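You operate a simulated robot arm through the tools that you are given. There is no shell and no other tool. Be economical: measure what you need, move in short steps, check, and stop when the job is done.

The job below is to be done with a simulated robot arm. You get a single attempt, and the scene is never put back.

JOB
Set the laser to 120 cm and show the line.
Fine: tripod lever to FREE for the height, then back to HOLD; yellow slider to FREE, laser switch on.

Only the result counts: the job must be done as asked and must still hold three seconds after the hand-in. Knocking over, shifting, dropping, spilling or breaking anything else fails it.

ROBOT AND FRAMES
A 7-joint arm with a two-finger parallel gripper, fixed in place. Base frame: the origin is at the foot of the arm, x ahead of it, y to its left, z up. Readings come in cm, rad, newtons and seconds.
With the tool pointing down near the work surface it reaches from about 10 to 68 cm from the base axis. Its first joint turns from -2.007 to 2.007 rad. Payload 3.91 kg.
The tool frame sits at the grasp point between the pads (the TCP): z along the fingers, y along the line on which they close. The tips reach 3 cm beyond it. Largest opening 11 cm; finger width 2, thickness 1; the body of the gripper, 4.8 by 11.2 cm, starts 5.5 cm behind the TCP.
Orientation is that of the tool frame in the base frame, as a unit quaternion [w, x, y, z]. With the fingers straight down and closing along the base's y, the tool's x points along the base's -x, its y along +y and its z along -z.

CONTROLS
- The arm moves only by the tool drive_tool. Its argument "increments" is a list that holds one entry, the list of rows, each a list of 6 numbers: the shift along the tool's x, y, z in units of 50 mm (1.0 is 50 mm), then the turn, a rotation vector about the tool's x, y, z in units of 4 degrees (1.0 is 4 degrees). In form: [[[x, y, z, rx, ry, rz], ...]]. A call has 1 to 10 rows; each row shifts and turns the commanded pose from where the row before left it, along the tool's axes as they then stand. "gripper" is the closure in counts, from 0 (fully open) to 255 (shut), set as the call begins (left out, the last holds). A call with a number of a shift or a turn outside -1 to 1 is refused whole. Each row takes 0.2 s and may step no farther than 5 cm and 0.15 rad from the row before; otherwise, or with a gripper value out of range, the whole call is refused. A pose out of reach is approached as far as the arm can. The call stops where the force on the tool passes 40 N (or 10 N more than at its start, if that is more) or the arm is blocked; 0.2 s more then pass. The fingers move at their own pace (about 10.8 cm/s each) and stop on an object; they squeeze with about 34 N. The grip force told is the motor's: it shows also when the fingers shut on nothing. Time passes only in rows, and 0.2 s behind the last, so rows that do not move let the fingers close. It gives the time, the measured TCP pose, the force on the tool (base axes), the opening and the grip force at its end, in the units of the frame above (readings bear some noise).
- Cameras (640 x 400 px; columns grow to the right, rows downward): "scene" is fixed at [40.09, 50.66, 153.27]; the picture's right is [0.46, 0.89, 0.00], its down [0.67, -0.35, -0.65] and it looks along [-0.58, 0.30, -0.76] (base axes); focal length 303 px, centre (320, 200). "wrist" rides on the gripper at [7.2, 1.7, -10.3] in the tool frame; the picture's right is [-0.23, 0.97, 0.00], its down [-0.76, -0.18, -0.62] and it looks along [-0.61, -0.14, 0.78] (tool axes); focal length 222 px, centre (320, 200). There is no depth. A picture from a camera that has moved, and an enlarged one, comes with that camera's place and axes in the base frame and with its lens. The place of the scene camera against the robot may be out by one fixed shift of up to 2.5 cm in any direction.
- capture(camera): a new picture of that camera. It takes no simulated time.
- raise_lower(by): slides the trunk up (or, below 0, down) by that many cm; the arm rides with it, the base frame stays. It gives what a move gives, with no picture.
- inspect(camera, box): a new picture of the part [left, top, right, bottom] of that camera's present view, enlarged. It takes no simulated time.
- hand_in(): hands the job in; it is judged then, once.

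Work in short steps. Places have to be worked out from the pictures, the camera data and where the tool is seen: move nearer, look again, correct. Check each grasp and each placing, and mend what went wrong. You have 120 turns and 84 pictures in all, those below and enlarged ones among them. Open the gripper and draw the arm clear of the work before you hand the job in, unless the task says otherwise; then end with one line.

The tools are called after ">>>" as a command line: name --argument value ..., lists and objects as JSON in quotes. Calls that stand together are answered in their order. drive_tool: Moves the arm, as the interface text tells. Its arguments: {"type":"object","properties":{"increments":{"type":"array"},"gripper":{"type":"number"}},"required":["increments"]} The other tools are called the same way: raise_lower (by) slides the trunk up or down; capture (camera) takes a picture; inspect (camera, box) takes an enlarged picture of a part of a camera's view; hand_in () hands the job in.

At the start:

```text
t: 0.0
position: [6.28, 52.51, 127.71]
tcp_rot: [0.0, 0.0, 1.0, 0.001]
contact_force: [-0.6, -0.4, -0.4]
width: 10.99
gripper_force: 0.1
trunk travel left (down, up): [-80.0, 19.0]
```

scene: 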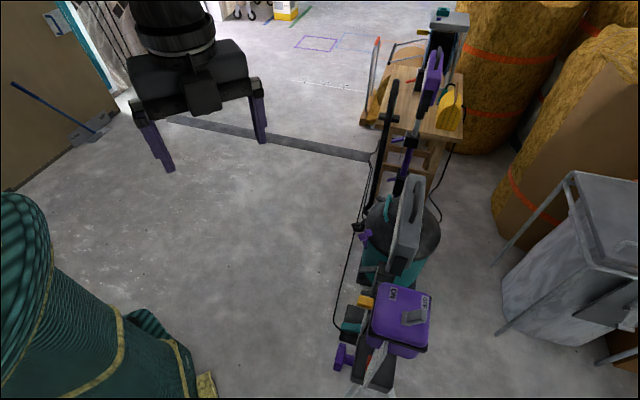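
wrist: 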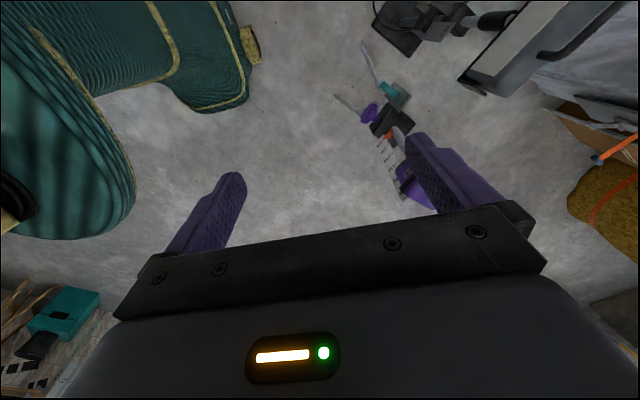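

The scene shows a tall laser tripod standing roughly at the picture's right-centre; I need closer looks at its head, lever and slider.

>>> inspect --camera "scene" --box '[300, 260, 460, 400]'

>>> inspect --camera "scene" --box '[340, 0, 500, 140]'

>>> inspect --camera "scene" --box '[320, 120, 480, 280]'

>>> inspect --camera "wrist" --box '[320, 0, 560, 220]'

```text
2.86 times, centred on (380, 330) of scene
camera zoom: at [40.09, 50.66, 153.27], right [0.46, 0.89, 0.0], down [0.67, -0.35, -0.65], along [-0.58, 0.3, -0.76], focal length 866 px, centre (149, -171)
```

zoom: 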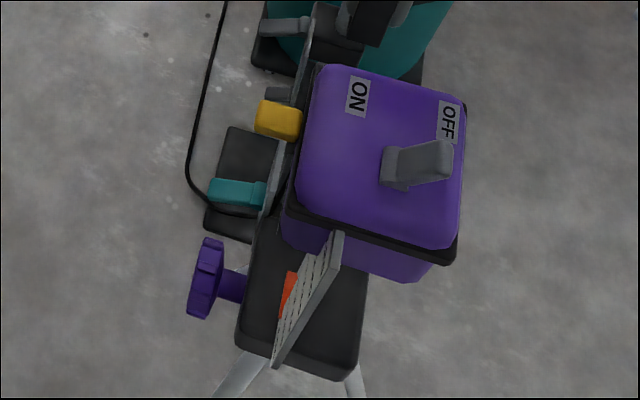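

```text
2.86 times, centred on (420, 70) of scene
camera zoom: at [40.09, 50.66, 153.27], right [0.46, 0.89, 0.0], down [0.67, -0.35, -0.65], along [-0.58, 0.3, -0.76], focal length 866 px, centre (34, 571)
```

zoom: 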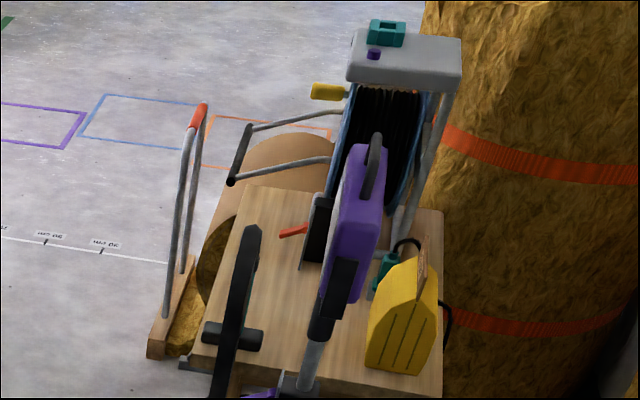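

```text
2.50 times, centred on (400, 200) of scene
camera zoom: at [40.09, 50.66, 153.27], right [0.46, 0.89, 0.0], down [0.67, -0.35, -0.65], along [-0.58, 0.3, -0.76], focal length 758 px, centre (120, 200)
```

zoom: 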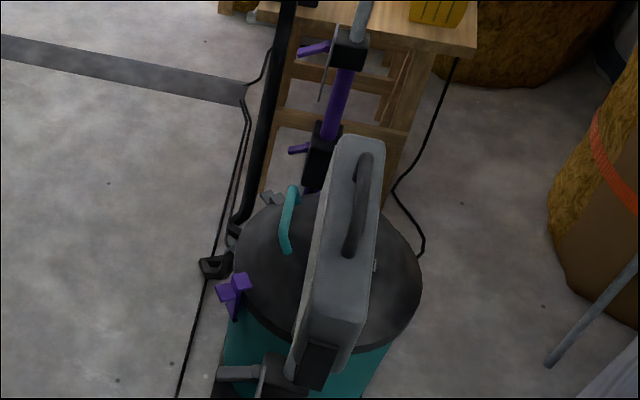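

```text
1.82 times, centred on (440, 110) of wrist
camera zoom: at [-1.07, 54.06, 138.0], right [0.23, 0.97, 0.0], down [0.76, -0.18, 0.62], along [0.61, -0.14, -0.78], focal length 404 px, centre (102, 364)
```

zoom: 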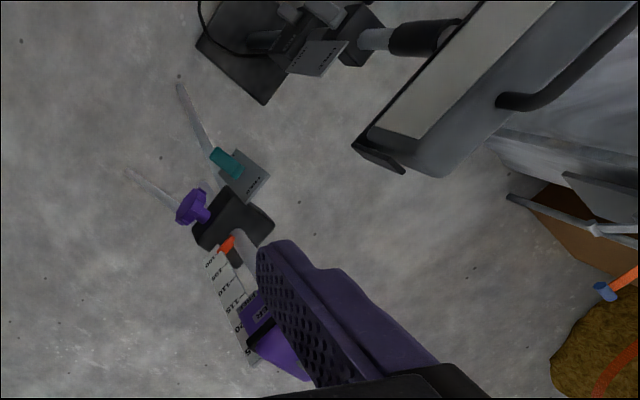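

The purple laser box (ON/OFF on top, yellow slider and a teal lever on the far side, scale with orange pointer) is roughly at (32, 67, 105). I turn the wrist so its camera faces it.

>>> drive_tool --increments '[[[0.2, 0, 0, 0, 0, -1], [0.2, 0, 0, 0, 0, -1], [0.2, 0, 0, 0, 0, -1], [0.2, 0, 0, 0, 0, -1], [0.2, 0, 0, 0, 0, -1], [0.2, 0, 0, 0, 0, -1], [0, 0, 0, 0, 0, -1], [0, 0, 0, 0, 0, -1], [0, 0, 0, 0, 0, -1]]]'

>>> capture --camera "wrist"

```text
t: 2.0
position: [0.44, 51.35, 127.81]
tcp_rot: [0.0, -0.31, 0.951, 0.0]
contact_force: [0.5, 0.2, 0.8]
width: 10.98
gripper_force: 0.0
trunk travel left (down, up): [-80.0, 19.0]
```

```text
77 pictures are left
camera wrist: at [-6.56, 48.41, 138.04], right [-0.39, 0.92, 0.0], down [0.72, 0.3, 0.62], along [0.57, 0.24, -0.78], focal length 222 px, centre (320, 200)
```

wrist: 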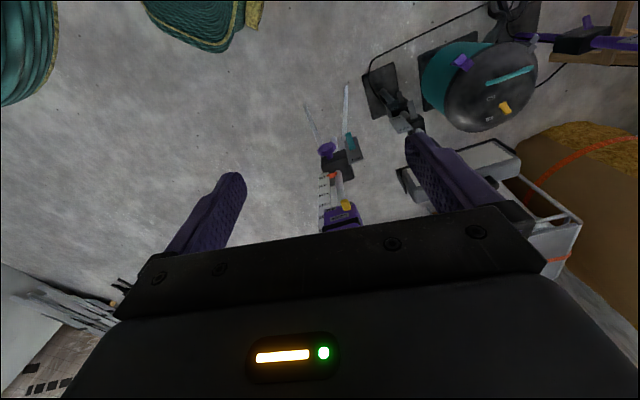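

The laser is seen between the fingers; enlarge it.

>>> inspect --camera "wrist" --box '[290, 80, 410, 240]'

>>> capture --camera "scene"

```text
2.50 times, centred on (350, 160) of wrist
camera zoom: at [-6.56, 48.41, 138.04], right [-0.39, 0.92, 0.0], down [0.72, 0.3, 0.62], along [0.57, 0.24, -0.78], focal length 555 px, centre (245, 300)
```

zoom: 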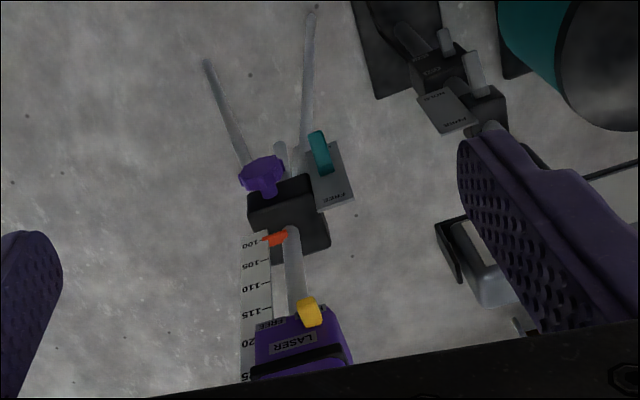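

```text
75 pictures are left
```

scene: 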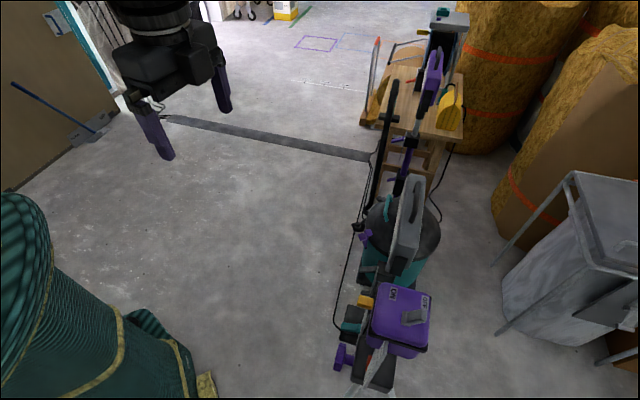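

Pointer at ~100 near the collar (~(30,68,74)), laser head ~(27,69,97), controls facing the robot at azimuth ~66°. I swing the hand round to that azimuth at a stand-off before tilting it horizontal.

>>> drive_tool --increments '[[[-0.2, -0.45, 0, 0, 0, -1], [-0.2, -0.45, 0, 0, 0, -1], [-0.2, -0.45, 0, 0, 0, -1], [-0.2, -0.45, 0, 0, 0, -1], [-0.2, -0.45, 0, 0, 0, -1], [-0.2, -0.45, 0, 0, 0, -1], [-0.2, -0.45, 0, 0, 0, -1], [-0.2, -0.45, 0, 0, 0, -1]]]'

>>> drive_tool --increments '[[[0.2, 0, 0, 0, -1, 0], [0.2, 0, 0, 0, -1, 0], [0.2, 0, 0, 0, -1, 0], [0.2, 0, 0, 0, -1, 0], [0.2, 0, 0, 0, -1, 0], [0.2, 0, 0, 0, -1, 0], [0.2, 0, 0, 0, -1, 0], [0.2, 0, 0, 0, -1, 0], [0.2, 0, 0, 0, -1, 0], [0.2, 0, 0, 0, -1, 0]]]'

>>> capture --camera "wrist"

```text
t: 3.8
position: [19.35, 45.88, 127.77]
tcp_rot: [0.0, -0.561, 0.828, -0.001]
contact_force: [-0.3, -0.6, 0.2]
width: 11.02
gripper_force: 0.0
trunk travel left (down, up): [-80.0, 19.0]
```

```text
t: 6.0
position: [15.67, 37.42, 124.69]
tcp_rot: [0.283, -0.526, 0.779, 0.191]
contact_force: [0.2, -0.1, -0.6]
width: 11.01
gripper_force: 0.1
trunk travel left (down, up): [-80.0, 19.0]
```

```text
74 pictures are left
camera wrist: at [9.36, 26.7, 127.95], right [-0.84, 0.52, 0.15], down [0.23, 0.1, 0.97], along [0.49, 0.85, -0.21], focal length 222 px, centre (320, 200)
```

wrist: 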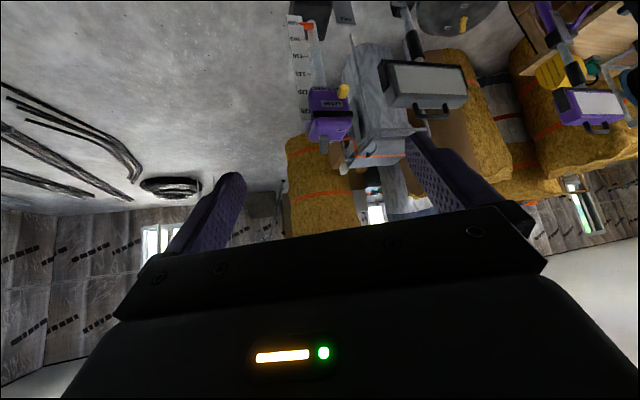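

The camera view is upside-down here, but the laser front is visible. Enlarge.

>>> inspect --camera "wrist" --box '[270, 0, 390, 160]'

>>> raise_lower --by -20

>>> capture --camera "wrist"

```text
2.50 times, centred on (330, 80) of wrist
camera zoom: at [9.36, 26.7, 127.95], right [-0.84, 0.52, 0.15], down [0.23, 0.1, 0.97], along [0.49, 0.85, -0.21], focal length 555 px, centre (295, 500)
```

zoom: 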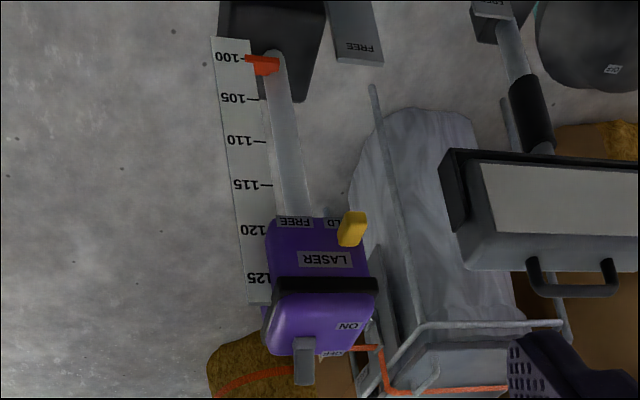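

```text
t: 8.2
position: [15.58, 37.4, 104.62]
tcp_rot: [0.283, -0.526, 0.779, 0.192]
contact_force: [0.2, -0.3, -0.2]
width: 11.01
gripper_force: 0.0
trunk travel left (down, up): [-60.0, 39.0]
```

```text
72 pictures are left
camera wrist: at [9.4, 26.73, 107.96], right [-0.84, 0.53, 0.15], down [0.23, 0.1, 0.97], along [0.49, 0.84, -0.21], focal length 222 px, centre (320, 200)
```

wrist: 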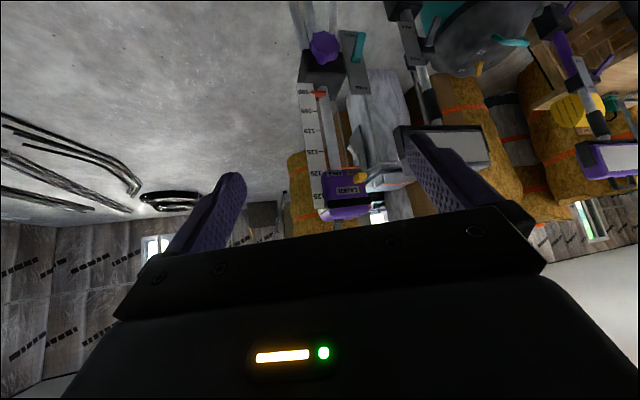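

Scale is fixed, pointer rides on the mast, reading ~101; slider sits at HOLD end, switch at OFF. Enlarging from the new height.

>>> inspect --camera "wrist" --box '[280, 10, 400, 110]'

>>> inspect --camera "wrist" --box '[280, 120, 400, 220]'

```text
4.00 times, centred on (340, 60) of wrist
camera zoom: at [9.4, 26.73, 107.96], right [-0.84, 0.53, 0.15], down [0.23, 0.1, 0.97], along [0.49, 0.84, -0.21], focal length 888 px, centre (240, 760)
```

zoom: 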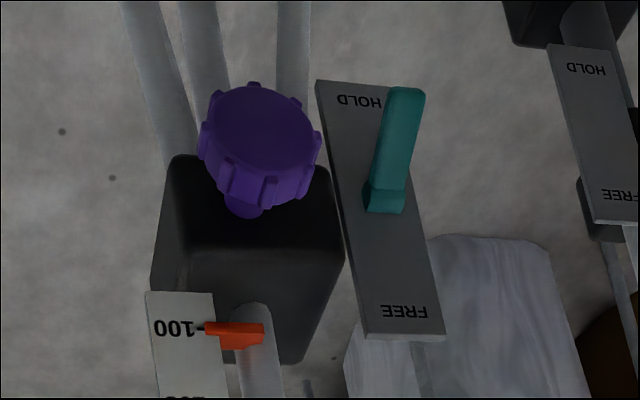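

```text
4.00 times, centred on (340, 170) of wrist
camera zoom: at [9.4, 26.73, 107.96], right [-0.84, 0.53, 0.15], down [0.23, 0.1, 0.97], along [0.49, 0.84, -0.21], focal length 888 px, centre (240, 320)
```

zoom: 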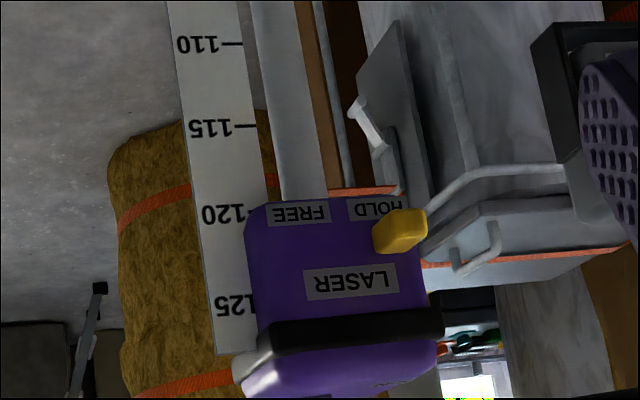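

Triangulated: slider (23.3,67.6,95.7), pointer at 100 (z≈72.5, real-cm scale), teal lever pivot (20.2,71.7,66.6) with tip (17.5,69.8,63) hanging at HOLD, knob front (24.1,64,66.8); front normal ≈ azimuth 45°. I turn the hand to azimuth 45°, tilt slightly more, narrow the gripper and lower.

>>> drive_tool --increments '[[[0, 0, 0, 0.617, 0, 0.735], [0, 0, 0, 0.617, 0, 0.735], [0, 0, 0, 0.617, 0, 0.735], [0, 0, 0, 0.617, 0, 0.735], [0, 0, 0, 0.617, 0, 0.735], [0, 0, 0, 0.617, 0, 0.735], [0, 0, 0, 0, -1, 0], [0, 0, 0, 0, -1, 0]]]' --gripper 160

>>> raise_lower --by -28

>>> capture --camera "wrist"

```text
t: 10.0
position: [15.69, 37.49, 104.65]
tcp_rot: [0.377, -0.349, 0.844, 0.156]
contact_force: [0.3, 0.3, -0.4]
width: 4.12
gripper_force: 0.0
trunk travel left (down, up): [-60.0, 39.0]
```

```text
t: 12.8
position: [15.71, 37.42, 76.66]
tcp_rot: [0.376, -0.35, 0.844, 0.156]
contact_force: [0.8, -0.9, 0.4]
width: 4.11
gripper_force: 0.0
trunk travel left (down, up): [-32.0, 67.0]
```

```text
69 pictures are left
camera wrist: at [5.55, 29.75, 78.24], right [-0.58, 0.8, 0.17], down [0.16, -0.09, 0.98], along [0.8, 0.6, -0.07], focal length 222 px, centre (320, 200)
```

wrist: 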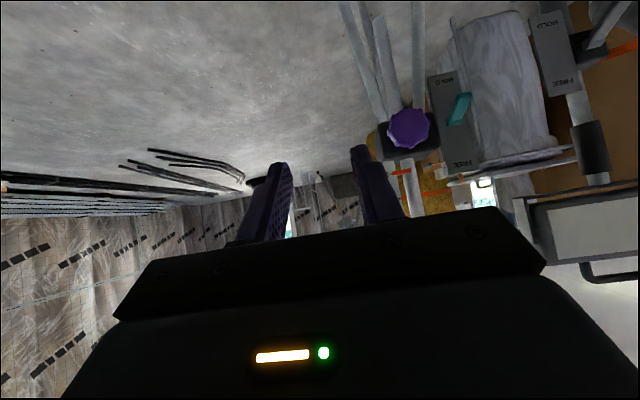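

Good frontal view; enlarge to refine lever and knob positions.

>>> inspect --camera "wrist" --box '[360, 50, 500, 190]'

```text
2.86 times, centred on (430, 120) of wrist
camera zoom: at [5.55, 29.75, 78.24], right [-0.58, 0.8, 0.17], down [0.16, -0.09, 0.98], along [0.8, 0.6, -0.07], focal length 635 px, centre (6, 429)
```

zoom: 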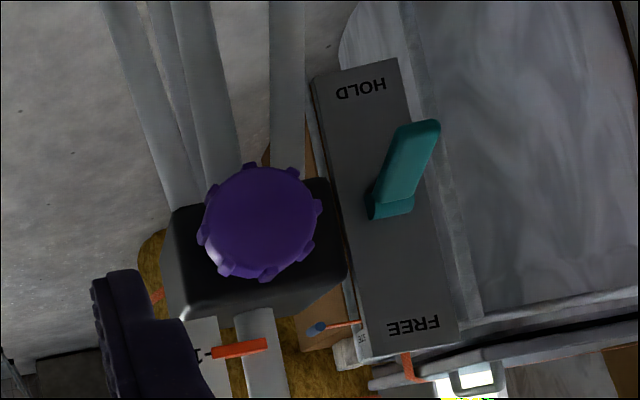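

Refined: plate normal azimuth ≈46°, lever pivot (20.4,71.7,66.5), tip ≈(17.5,69.6,63.5). Move to a pre-grasp 10 cm back along the tool axis.

>>> drive_tool --increments '[[[-0.233, 0.703, 0.558, 0, 0, 0], [-0.233, 0.703, 0.558, 0, 0, 0], [-0.233, 0.703, 0.558, 0, 0, 0], [-0.233, 0.703, 0.558, 0, 0, 0], [-0.233, 0.703, 0.558, 0, 0, 0], [-0.233, 0.703, 0.558, 0, 0, 0]]]'

>>> capture --camera "wrist"

>>> inspect --camera "scene" --box '[280, 260, 440, 400]'

```text
t: 14.2
position: [12.76, 64.45, 70.7]
tcp_rot: [0.376, -0.349, 0.844, 0.154]
contact_force: [0.5, 0.1, -0.2]
width: 4.11
gripper_force: 0.1
trunk travel left (down, up): [-32.0, 67.0]
```

```text
67 pictures are left
camera wrist: at [2.68, 56.78, 72.15], right [-0.58, 0.8, 0.17], down [0.16, -0.09, 0.98], along [0.8, 0.6, -0.07], focal length 222 px, centre (320, 200)
```

wrist: 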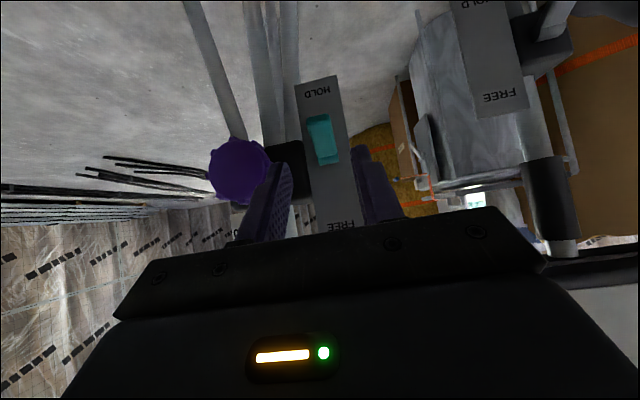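

```text
2.86 times, centred on (360, 330) of scene
camera zoom: at [40.09, 50.66, 153.27], right [0.46, 0.89, 0.0], down [0.67, -0.35, -0.65], along [-0.58, 0.3, -0.76], focal length 866 px, centre (206, -171)
```

zoom: 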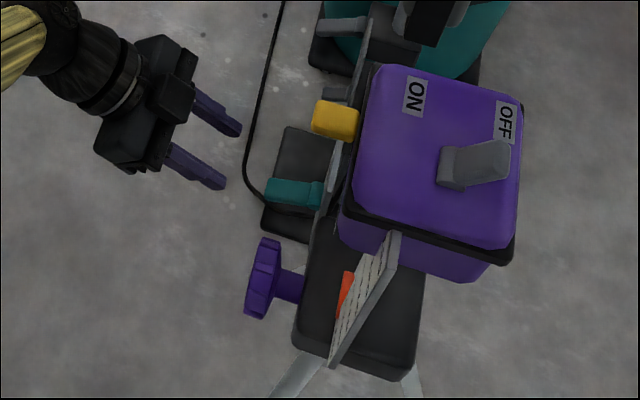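

Lever is centred between the fingers. Advance 10 cm along the tool axis, then look.

>>> drive_tool --increments '[[[0, 0, 0.5, 0, 0, 0], [0, 0, 0.5, 0, 0, 0], [0, 0, 0.5, 0, 0, 0], [0, 0, 0.4, 0, 0, 0]]]'

>>> capture --camera "wrist"

>>> inspect --camera "scene" --box '[280, 260, 440, 400]'

```text
t: 15.2
position: [17.93, 69.46, 64.28]
tcp_rot: [0.374, -0.351, 0.844, 0.157]
contact_force: [0.5, -0.4, 0.1]
width: 4.12
gripper_force: 0.1
trunk travel left (down, up): [-32.0, 67.0]
```

```text
65 pictures are left
camera wrist: at [7.78, 61.88, 65.79], right [-0.58, 0.8, 0.17], down [0.16, -0.09, 0.98], along [0.8, 0.6, -0.07], focal length 222 px, centre (320, 200)
```

wrist: 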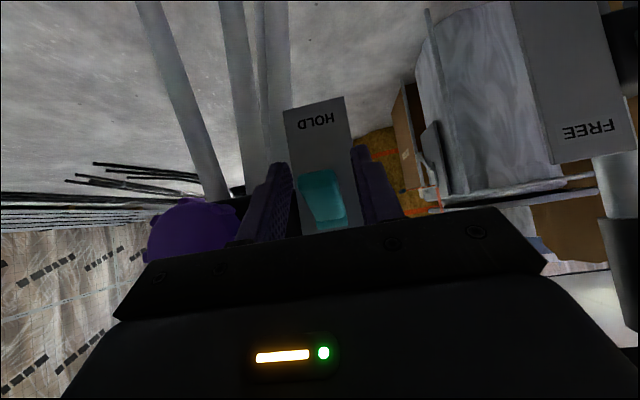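

```text
2.86 times, centred on (360, 330) of scene
camera zoom: at [40.09, 50.66, 153.27], right [0.46, 0.89, 0.0], down [0.67, -0.35, -0.65], along [-0.58, 0.3, -0.76], focal length 866 px, centre (206, -171)
```

zoom: 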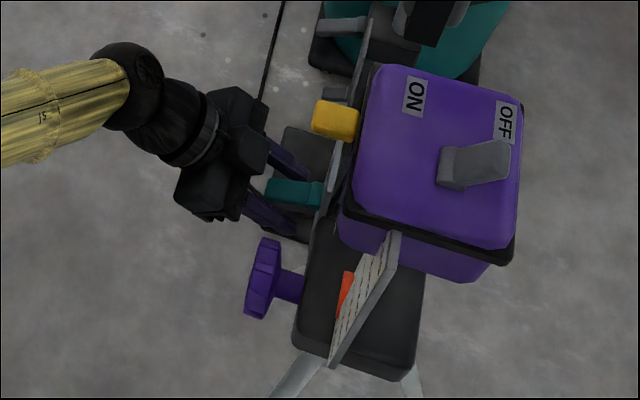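

Lever lies between the pads. Close on it.

>>> drive_tool --increments '[[[0, 0, 0, 0, 0, 0], [0, 0, 0, 0, 0, 0], [0, 0, 0, 0, 0, 0]]]' --gripper 255

>>> inspect --camera "wrist" --box '[220, 80, 420, 250]'

```text
t: 16.0
position: [18.01, 69.66, 64.34]
tcp_rot: [0.375, -0.35, 0.844, 0.156]
contact_force: [-0.1, 2.1, -0.6]
width: 2.21
gripper_force: 44.5
trunk travel left (down, up): [-32.0, 67.0]
```

```text
2.35 times, centred on (320, 165) of wrist
camera zoom: at [7.78, 61.88, 65.8], right [-0.58, 0.8, 0.17], down [0.16, -0.09, 0.98], along [0.8, 0.6, -0.07], focal length 523 px, centre (320, 282)
```

zoom: 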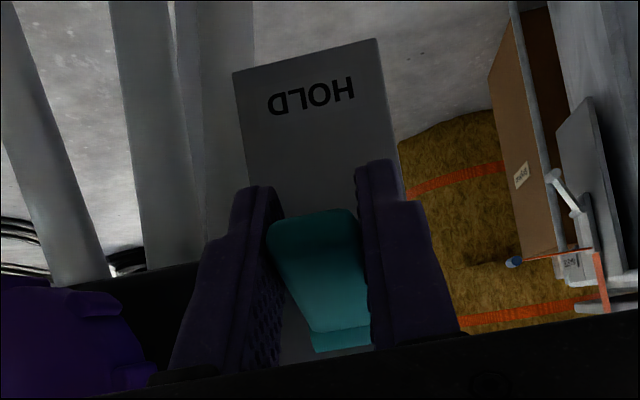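

Gripped (2.2 cm). Swing it up along its arc to FREE.

>>> drive_tool --increments '[[[-0.052, 0, -0.152, 0, 0, 0], [-0.081, 0, -0.135, 0, 0, 0], [-0.11, 0, -0.117, 0, 0, 0], [-0.129, 0, -0.09, 0, 0, 0], [-0.146, 0, -0.062, 0, 0, 0], [-0.157, 0, -0.031, 0, 0, 0]]]'

>>> capture --camera "wrist"

>>> inspect --camera "scene" --box '[280, 260, 440, 400]'

```text
t: 17.4
position: [17.69, 69.44, 68.23]
tcp_rot: [0.373, -0.351, 0.845, 0.152]
contact_force: [-12.2, -12.8, -27.0]
width: 2.14
gripper_force: 44.9
trunk travel left (down, up): [-32.0, 67.0]
```

```text
62 pictures are left
camera wrist: at [7.61, 61.69, 69.94], right [-0.58, 0.8, 0.16], down [0.16, -0.08, 0.98], along [0.8, 0.6, -0.08], focal length 222 px, centre (320, 200)
```

wrist: 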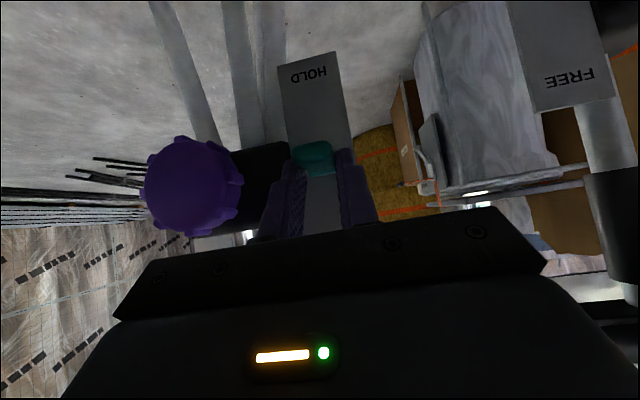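

```text
2.86 times, centred on (360, 330) of scene
camera zoom: at [40.09, 50.66, 153.27], right [0.46, 0.89, 0.0], down [0.67, -0.35, -0.65], along [-0.58, 0.3, -0.76], focal length 866 px, centre (206, -171)
```

zoom: 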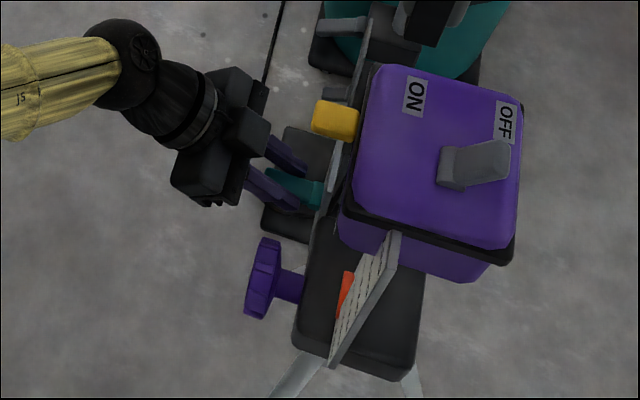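

Force of ~32 N resisting; I look closer at how far the lever turned.

>>> inspect --camera "wrist" --box '[240, 110, 400, 240]'

>>> inspect --camera "scene" --box '[330, 300, 370, 340]'

```text
3.08 times, centred on (320, 175) of wrist
camera zoom: at [7.61, 61.69, 69.94], right [-0.58, 0.8, 0.16], down [0.16, -0.08, 0.98], along [0.8, 0.6, -0.08], focal length 684 px, centre (320, 277)
```

zoom: 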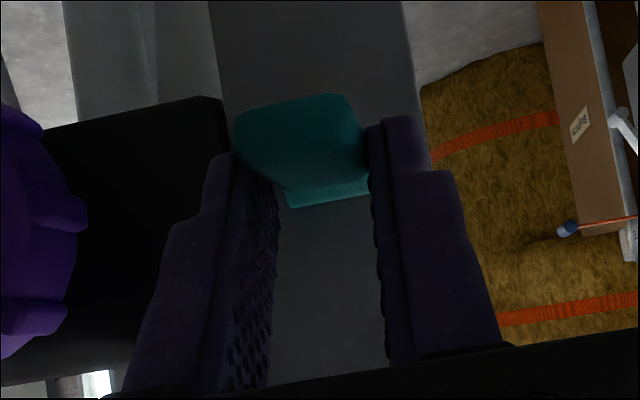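

```text
10.00 times, centred on (350, 320) of scene
camera zoom: at [40.09, 50.66, 153.27], right [0.46, 0.89, 0.0], down [0.67, -0.35, -0.65], along [-0.58, 0.3, -0.76], focal length 3031 px, centre (20, -1000)
```

zoom: 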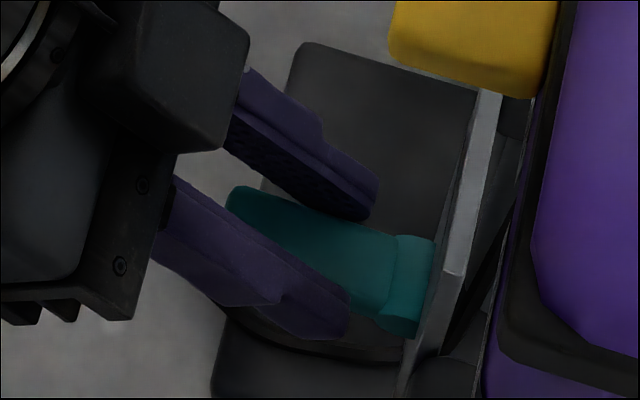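

The lever slipped toward the fingertips at about −20°. Reopen slightly, drop ~2.8 cm around it, and regrip.

>>> drive_tool --increments '[[[0, 0, 0, 0, 0, 0], [0, 0, 0, 0, 0, 0], [0.2, 0, 0.18, 0, 0, 0], [0.2, 0, 0.18, 0, 0, 0]]]' --gripper 165

>>> inspect --camera "wrist" --box '[220, 80, 420, 250]'

>>> inspect --camera "scene" --box '[320, 290, 380, 350]'

```text
t: 18.4
position: [18.07, 69.36, 66.1]
tcp_rot: [0.376, -0.35, 0.844, 0.156]
contact_force: [-0.2, 0.0, 0.9]
width: 3.89
gripper_force: 0.0
trunk travel left (down, up): [-32.0, 67.0]
```

```text
2.35 times, centred on (320, 165) of wrist
camera zoom: at [7.91, 61.69, 67.57], right [-0.58, 0.8, 0.17], down [0.16, -0.09, 0.98], along [0.8, 0.6, -0.07], focal length 523 px, centre (320, 282)
```

zoom: 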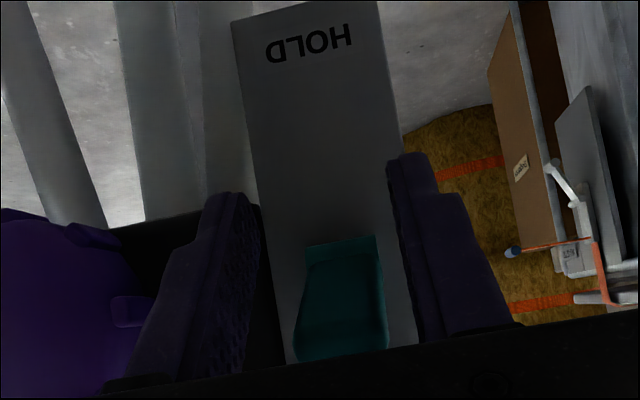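

```text
6.67 times, centred on (350, 320) of scene
camera zoom: at [40.09, 50.66, 153.27], right [0.46, 0.89, 0.0], down [0.67, -0.35, -0.65], along [-0.58, 0.3, -0.76], focal length 2020 px, centre (120, -600)
```

zoom: 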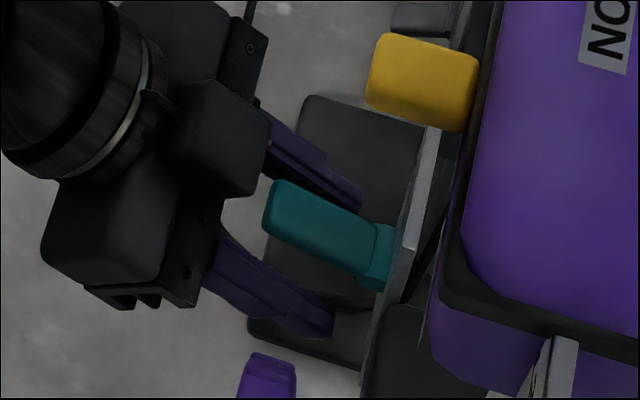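

Lever snapped over to FREE (now points up). Back straight out and verify.

>>> drive_tool --increments '[[[0, 0, -0.6, 0, 0, 0], [0, 0, -0.6, 0, 0, 0], [0, 0, -0.6, 0, 0, 0], [0, 0, -0.6, 0, 0, 0]]]'

>>> capture --camera "wrist"

>>> inspect --camera "scene" --box '[280, 260, 440, 400]'

```text
t: 19.4
position: [11.59, 63.26, 74.23]
tcp_rot: [0.375, -0.35, 0.844, 0.156]
contact_force: [-0.7, -0.6, -0.6]
width: 3.88
gripper_force: 0.1
trunk travel left (down, up): [-32.0, 67.0]
```

```text
56 pictures are left
camera wrist: at [1.53, 55.53, 75.74], right [-0.58, 0.8, 0.17], down [0.16, -0.09, 0.98], along [0.8, 0.6, -0.07], focal length 222 px, centre (320, 200)
```

wrist: 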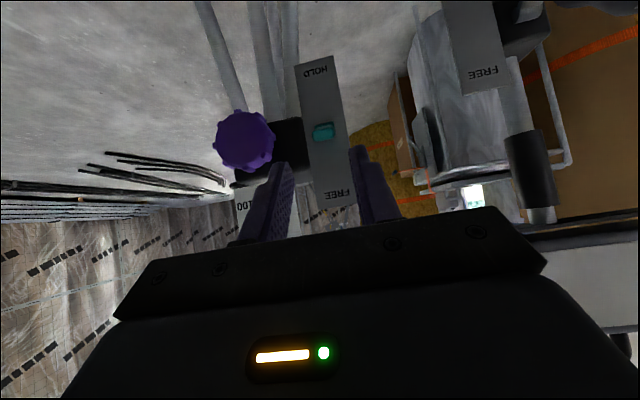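

```text
2.86 times, centred on (360, 330) of scene
camera zoom: at [40.09, 50.66, 153.27], right [0.46, 0.89, 0.0], down [0.67, -0.35, -0.65], along [-0.58, 0.3, -0.76], focal length 866 px, centre (206, -171)
```

zoom: 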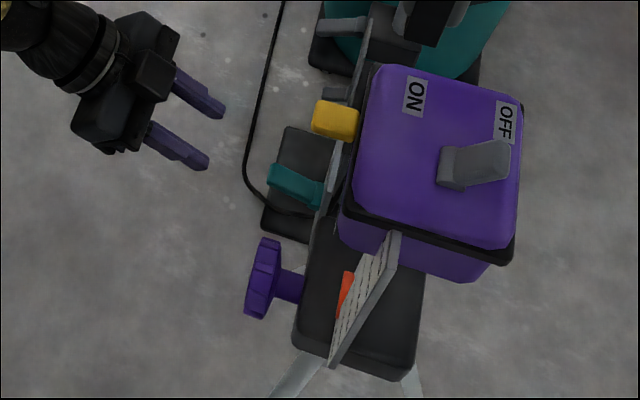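

>>> inspect --camera "wrist" --box '[280, 90, 380, 170]'

```text
5.00 times, centred on (330, 130) of wrist
camera zoom: at [1.53, 55.53, 75.74], right [-0.58, 0.8, 0.17], down [0.16, -0.09, 0.98], along [0.8, 0.6, -0.07], focal length 1111 px, centre (270, 550)
```

zoom: 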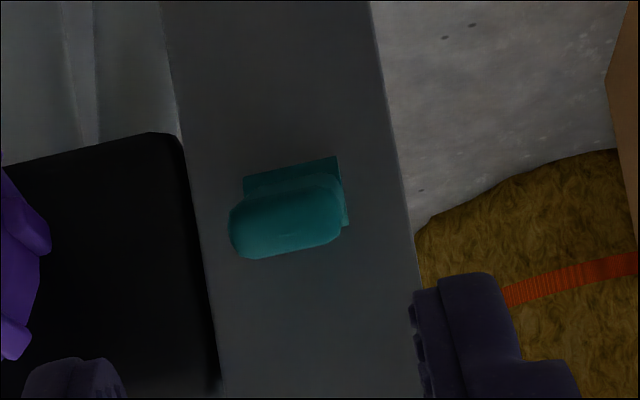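

Lever tip is only ~25° above horizontal – likely not at its FREE stop. Go back in, regrip and swing further up.

>>> drive_tool --increments '[[[-0.06, 0, 0.555, 0, 0, 0], [-0.06, 0, 0.555, 0, 0, 0], [-0.06, 0, 0.555, 0, 0, 0], [-0.06, 0, 0.555, 0, 0, 0], [0, 0, 0, 0, 0, 0]]]'

>>> drive_tool --increments '[[[0, 0, 0, 0, 0, 0], [0, 0, 0, 0, 0, 0], [-0.104, 0, -0.01, 0, 0, 0], [-0.104, 0, -0.01, 0, 0, 0], [-0.104, 0, 0, 0, 0, 0], [-0.1, 0, 0.02, 0, 0, 0]]]' --gripper 255

>>> inspect --camera "scene" --box '[320, 290, 380, 350]'

```text
t: 20.6
position: [18.06, 69.85, 67.75]
tcp_rot: [0.375, -0.351, 0.844, 0.156]
contact_force: [-0.3, 0.5, 1.1]
width: 3.88
gripper_force: 0.1
trunk travel left (down, up): [-32.0, 67.0]
```

```text
t: 22.0
position: [18.83, 70.49, 68.73]
tcp_rot: [0.372, -0.353, 0.845, 0.153]
contact_force: [-1.2, 0.3, -4.4]
width: 2.18
gripper_force: 45.5
trunk travel left (down, up): [-32.0, 67.0]
stopped in row 6: the force on the tool passed its limit (the readings are from after the stop); the commanded pose is now the measured one
```

```text
6.67 times, centred on (350, 320) of scene
camera zoom: at [40.09, 50.66, 153.27], right [0.46, 0.89, 0.0], down [0.67, -0.35, -0.65], along [-0.58, 0.3, -0.76], focal length 2020 px, centre (120, -600)
```

zoom: 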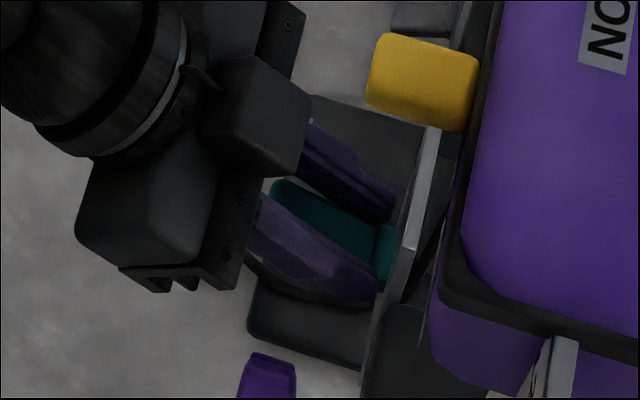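

Force rose at the stop: lever is at its FREE limit. Open, retreat, and move to a stand-off in front of the knob (front centre ≈(23.3,62.4,67.2)).

>>> drive_tool --increments '[[[0, 0, 0, 0, 0, 0], [0, 0, 0, 0, 0, 0], [0, 0, -0.6, 0, 0, 0], [0, 0, -0.6, 0, 0, 0], [0, 0, -0.6, 0, 0, 0], [0, -0.6, 0, 0, 0, 0], [0, -0.6, 0, 0, 0, 0], [0, -0.6, 0, 0, 0, 0]]]' --gripper 165

>>> drive_tool --increments '[[[0.65, 0, 0, 0, 0, 0], [0.65, 0, 0, 0, 0, 0], [0.65, 0, 0, 0, 0, 0], [0, 0, 0, 0, -1, 0], [0, 0, 0, 0, -1, 0], [0, 0, 0, 0, -1, 0], [0, 0, 0, 0, -1, 0], [0, 0, 0, 0, -1, 0]]]' --gripper 30

>>> capture --camera "wrist"

```text
t: 23.8
position: [20.65, 59.59, 75.02]
tcp_rot: [0.373, -0.351, 0.845, 0.153]
contact_force: [0.1, -0.2, 0.2]
width: 3.88
gripper_force: 0.1
trunk travel left (down, up): [-32.0, 67.0]
```

```text
t: 25.6
position: [15.86, 54.65, 67.68]
tcp_rot: [0.514, -0.32, 0.767, 0.213]
contact_force: [0.3, 1.4, 0.1]
width: 9.72
gripper_force: 0.1
trunk travel left (down, up): [-32.0, 67.0]
```

```text
52 pictures are left
camera wrist: at [5.86, 47.09, 64.94], right [-0.63, 0.75, 0.21], down [-0.08, -0.33, 0.94], along [0.77, 0.58, 0.26], focal length 222 px, centre (320, 200)
```

wrist: 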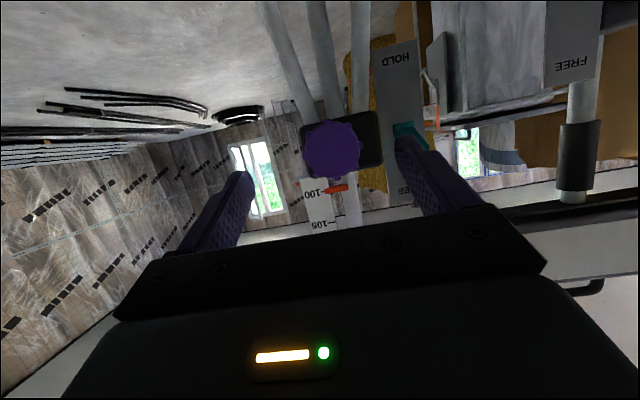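

Tilt the rest of the way to horizontal and check alignment with the knob.

>>> drive_tool --increments '[[[0, 0, 0, 0, -1, 0], [0, 0, 0, 0, -1, 0], [0, 0, 0, 0, -1, 0], [0, 0, 0, 0, -1, 0], [0, 0, 0, 0, -1, 0], [0, 0, 0, 0, -0.5, 0]]]'

>>> capture --camera "wrist"

>>> inspect --camera "scene" --box '[260, 260, 420, 400]'

```text
t: 27.0
position: [15.9, 54.72, 67.63]
tcp_rot: [0.651, -0.273, 0.655, 0.269]
contact_force: [-0.1, -0.1, 0.4]
width: 9.69
gripper_force: 0.2
trunk travel left (down, up): [-32.0, 67.0]
```

```text
51 pictures are left
camera wrist: at [7.25, 48.48, 60.45], right [-0.69, 0.69, 0.22], down [-0.31, -0.56, 0.77], along [0.65, 0.46, 0.6], focal length 222 px, centre (320, 200)
```

wrist: 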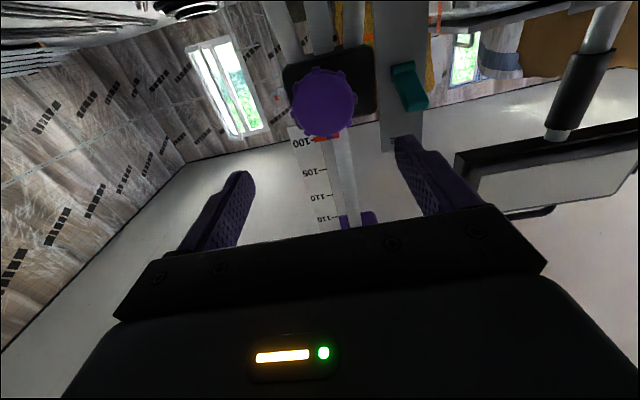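

```text
2.86 times, centred on (340, 330) of scene
camera zoom: at [40.09, 50.66, 153.27], right [0.46, 0.89, 0.0], down [0.67, -0.35, -0.65], along [-0.58, 0.3, -0.76], focal length 866 px, centre (263, -171)
```

zoom: 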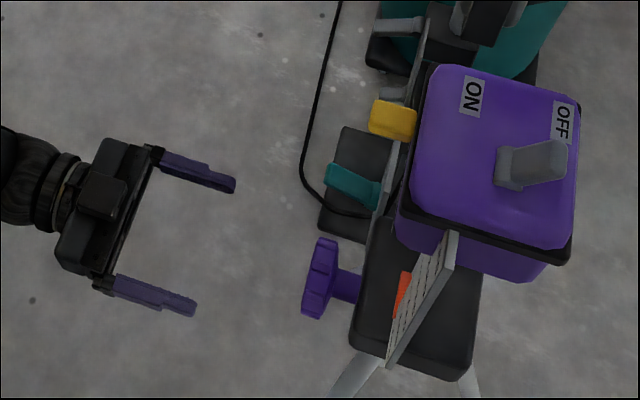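

Knob nearly on the tool axis (~0.8 cm lower). Advance 10 cm with that correction and check with the scene view.

>>> drive_tool --increments '[[[0.04, 0.01, 0.5, 0, 0, 0], [0.04, 0.01, 0.5, 0, 0, 0], [0.04, 0.01, 0.5, 0, 0, 0], [0.04, 0.01, 0.5, 0, 0, 0]]]'

>>> capture --camera "wrist"

>>> inspect --camera "scene" --box '[290, 280, 410, 400]'

```text
t: 28.0
position: [22.9, 61.91, 66.8]
tcp_rot: [0.651, -0.273, 0.656, 0.268]
contact_force: [0.1, 0.0, 1.2]
width: 9.71
gripper_force: 0.1
trunk travel left (down, up): [-32.0, 67.0]
```

```text
49 pictures are left
camera wrist: at [14.28, 55.78, 59.46], right [-0.69, 0.69, 0.22], down [-0.31, -0.56, 0.77], along [0.66, 0.46, 0.6], focal length 222 px, centre (320, 200)
```

wrist: 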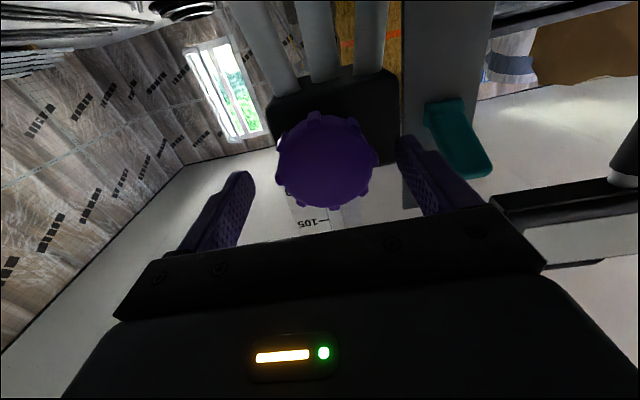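

```text
3.33 times, centred on (350, 340) of scene
camera zoom: at [40.09, 50.66, 153.27], right [0.46, 0.89, 0.0], down [0.67, -0.35, -0.65], along [-0.58, 0.3, -0.76], focal length 1010 px, centre (220, -267)
```

zoom: 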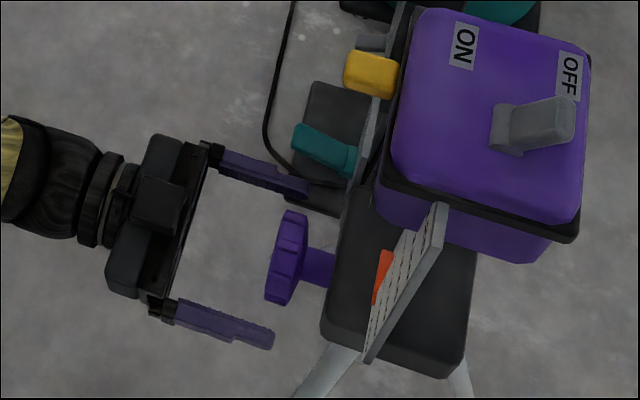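

Tips reach the knob's front; advance 2 cm, nudge slightly left/down, and close.

>>> drive_tool --increments '[[[0.04, 0.06, 0.2, 0, 0, 0], [0.03, 0.02, 0.2, 0, 0, 0]]]'

>>> drive_tool --increments '[[[0, 0, 0, 0, 0, 0], [0, 0, 0, 0, 0, 0], [0, 0, 0, 0, 0, 0], [0, 0, 0, 0, 0, 0]]]' --gripper 255

>>> capture --camera "wrist"

```text
t: 28.6
position: [24.07, 63.68, 66.42]
tcp_rot: [0.65, -0.274, 0.655, 0.269]
contact_force: [0.2, -0.3, 0.2]
width: 9.7
gripper_force: 0.0
trunk travel left (down, up): [-32.0, 67.0]
```

```text
t: 29.6
position: [23.94, 63.62, 66.33]
tcp_rot: [0.65, -0.274, 0.655, 0.269]
contact_force: [2.0, -1.2, -0.3]
width: 5.92
gripper_force: 45.0
trunk travel left (down, up): [-32.0, 67.0]
```

```text
47 pictures are left
camera wrist: at [15.38, 57.42, 59.22], right [-0.69, 0.69, 0.22], down [-0.31, -0.56, 0.77], along [0.66, 0.46, 0.6], focal length 222 px, centre (320, 200)
```

wrist: 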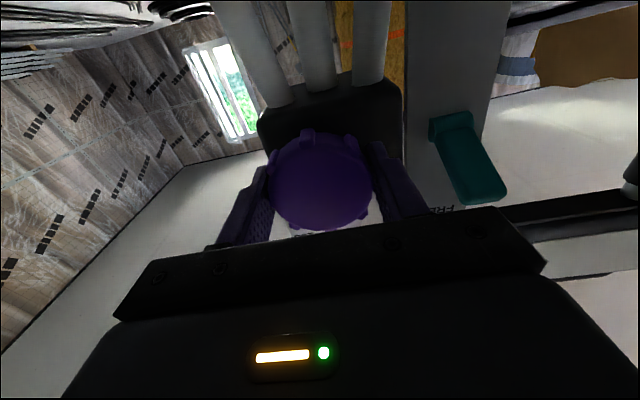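

Knob gripped (5.9 cm). Trial turn 40° clockwise (+rz), then check the pointer.

>>> drive_tool --increments '[[[0, 0, 0, 0, 0, 1], [0, 0, 0, 0, 0, 1], [0, 0, 0, 0, 0, 1], [0, 0, 0, 0, 0, 1], [0, 0, 0, 0, 0, 1], [0, 0, 0, 0, 0, 1], [0, 0, 0, 0, 0, 1], [0, 0, 0, 0, 0, 1], [0, 0, 0, 0, 0, 1], [0, 0, 0, 0, 0, 1]]]'

>>> inspect --camera "scene" --box '[290, 280, 450, 400]'

```text
t: 31.8
position: [23.93, 63.64, 66.35]
tcp_rot: [0.519, -0.032, 0.709, 0.476]
contact_force: [7.6, 9.3, 7.4]
width: 5.97
gripper_force: 44.9
trunk travel left (down, up): [-32.0, 67.0]
```

```text
3.33 times, centred on (370, 340) of scene
camera zoom: at [40.09, 50.66, 153.27], right [0.46, 0.89, 0.0], down [0.67, -0.35, -0.65], along [-0.58, 0.3, -0.76], focal length 1010 px, centre (153, -267)
```

zoom: 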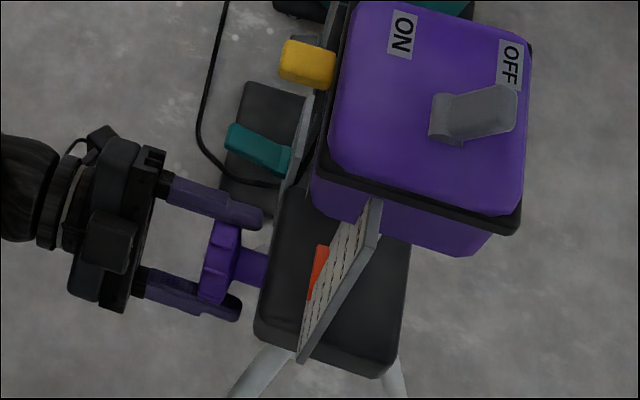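

The head rose ~1 cm per 40°, so clockwise raises. Continue turning.

>>> drive_tool --increments '[[[0, 0, 0, 0, 0, 1], [0, 0, 0, 0, 0, 1], [0, 0, 0, 0, 0, 1], [0, 0, 0, 0, 0, 1], [0, 0, 0, 0, 0, 1], [0, 0, 0, 0, 0, 1], [0, 0, 0, 0, 0, 1], [0, 0, 0, 0, 0, 1], [0, 0, 0, 0, 0, 1], [0, 0, 0, 0, 0, 1]]]'

>>> drive_tool --increments '[[[0, 0, 0, 0, 0, 1], [0, 0, 0, 0, 0, 1], [0, 0, 0, 0, 0, 1], [0, 0, 0, 0, 0, 1], [0, 0, 0, 0, 0, 1], [0, 0, 0, 0, 0, 1], [0, 0, 0, 0, 0, 1], [0, 0, 0, 0, 0, 1], [0, 0, 0, 0, 0, 1], [0, 0, 0, 0, 0, 1]]]'

>>> inspect --camera "scene" --box '[290, 280, 450, 400]'

```text
t: 32.8
position: [23.9, 63.71, 66.38]
tcp_rot: [0.457, 0.059, 0.721, 0.518]
contact_force: [4.5, 4.8, -6.9]
width: 5.94
gripper_force: 44.5
out of reach, approached as far as the arm can: row 3, 4
trunk travel left (down, up): [-32.0, 67.0]
stopped in row 4: the force on the tool passed its limit (the readings are from after the stop); the commanded pose is now the measured one
```

```text
t: 33.3
position: [23.95, 63.76, 66.51]
tcp_rot: [0.439, 0.085, 0.727, 0.52]
contact_force: [5.8, 11.5, -8.9]
width: 5.96
gripper_force: 45.2
out of reach, approached as far as the arm can: row 1, 2
trunk travel left (down, up): [-32.0, 67.0]
stopped in row 2: the force on the tool passed its limit (the readings are from after the stop); the commanded pose is now the measured one
```

```text
3.33 times, centred on (370, 340) of scene
camera zoom: at [40.09, 50.66, 153.27], right [0.46, 0.89, 0.0], down [0.67, -0.35, -0.65], along [-0.58, 0.3, -0.76], focal length 1010 px, centre (153, -267)
```

zoom: 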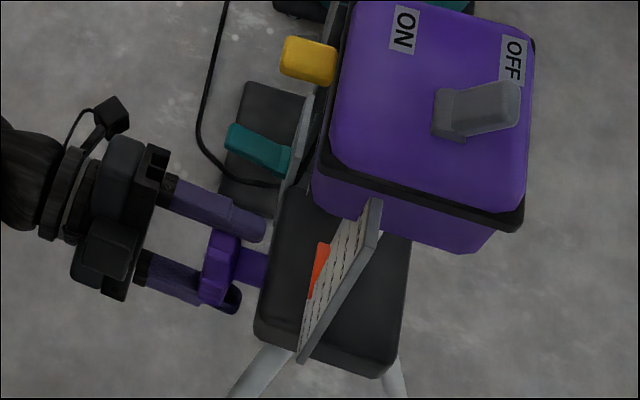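

Joint limit reached at +57°. Release the knob (open to 8 cm), check that the height stays, and wind the wrist back.

>>> drive_tool --increments '[[[0, 0, 0, 0, 0, 0], [0, 0, 0, 0, 0, 0], [0, 0, 0, 0, 0, -1], [0, 0, 0, 0, 0, -1], [0, 0, 0, 0, 0, -1], [0, 0, 0, 0, 0, -1], [0, 0, 0, 0, 0, -1], [0, 0, 0, 0, 0, -1], [0, 0, 0, 0, 0, -1], [0, 0, 0, 0, 0, -1]]]' --gripper 75

>>> drive_tool --increments '[[[0, 0, 0, 0, 0, -1], [0, 0, 0, 0, 0, -1], [0, 0, 0, 0, 0, -1], [0, 0, 0, 0, 0, -1], [0, 0, 0, 0, 0, -1], [0, 0, 0, 0, 0, -1]]]'

>>> inspect --camera "scene" --box '[290, 280, 450, 400]'

```text
t: 35.5
position: [23.71, 63.72, 66.76]
tcp_rot: [0.566, -0.119, 0.721, 0.381]
contact_force: [0.5, 0.1, -0.1]
width: 7.77
gripper_force: 0.0
trunk travel left (down, up): [-32.0, 67.0]
```

```text
t: 36.9
position: [24.03, 63.64, 66.73]
tcp_rot: [0.633, -0.266, 0.681, 0.255]
contact_force: [-0.3, 0.2, 0.5]
width: 7.75
gripper_force: 0.1
trunk travel left (down, up): [-32.0, 67.0]
```

```text
3.33 times, centred on (370, 340) of scene
camera zoom: at [40.09, 50.66, 153.27], right [0.46, 0.89, 0.0], down [0.67, -0.35, -0.65], along [-0.58, 0.3, -0.76], focal length 1010 px, centre (153, -267)
```

zoom: 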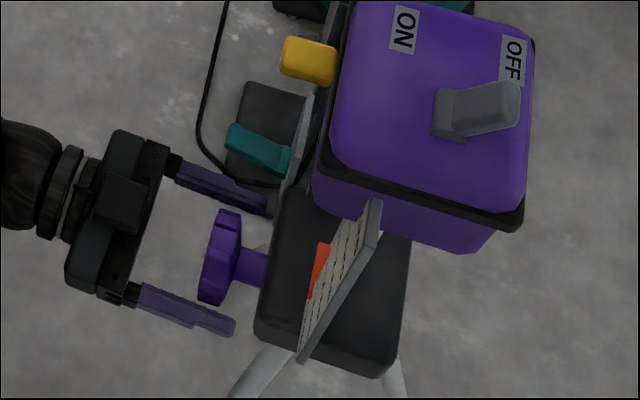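

Height holds with the knob released. Check how much the pointer moved for ~57°.

>>> drive_tool --increments '[[[0, 0, -0.7, 0, 0, 0], [0, 0, -0.7, -0.5, 0, 0], [0, 0, -0.7, 0, 0, 0], [0, 0, -0.7, 0, 0, 0]]]'

>>> inspect --camera "wrist" --box '[270, 40, 430, 240]'

```text
t: 37.9
position: [13.73, 53.87, 67.79]
tcp_rot: [0.628, -0.277, 0.676, 0.267]
contact_force: [-0.2, 0.9, 0.0]
width: 7.79
gripper_force: 0.1
trunk travel left (down, up): [-32.0, 67.0]
```

```text
2.00 times, centred on (350, 140) of wrist
camera zoom: at [4.8, 47.47, 61.2], right [-0.68, 0.69, 0.24], down [-0.27, -0.54, 0.8], along [0.68, 0.48, 0.55], focal length 444 px, centre (260, 320)
```

zoom: 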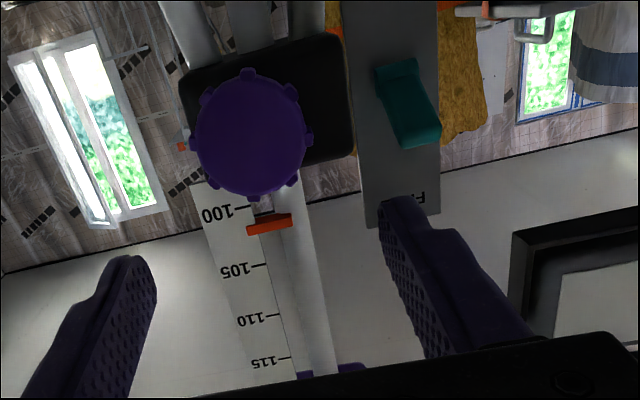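

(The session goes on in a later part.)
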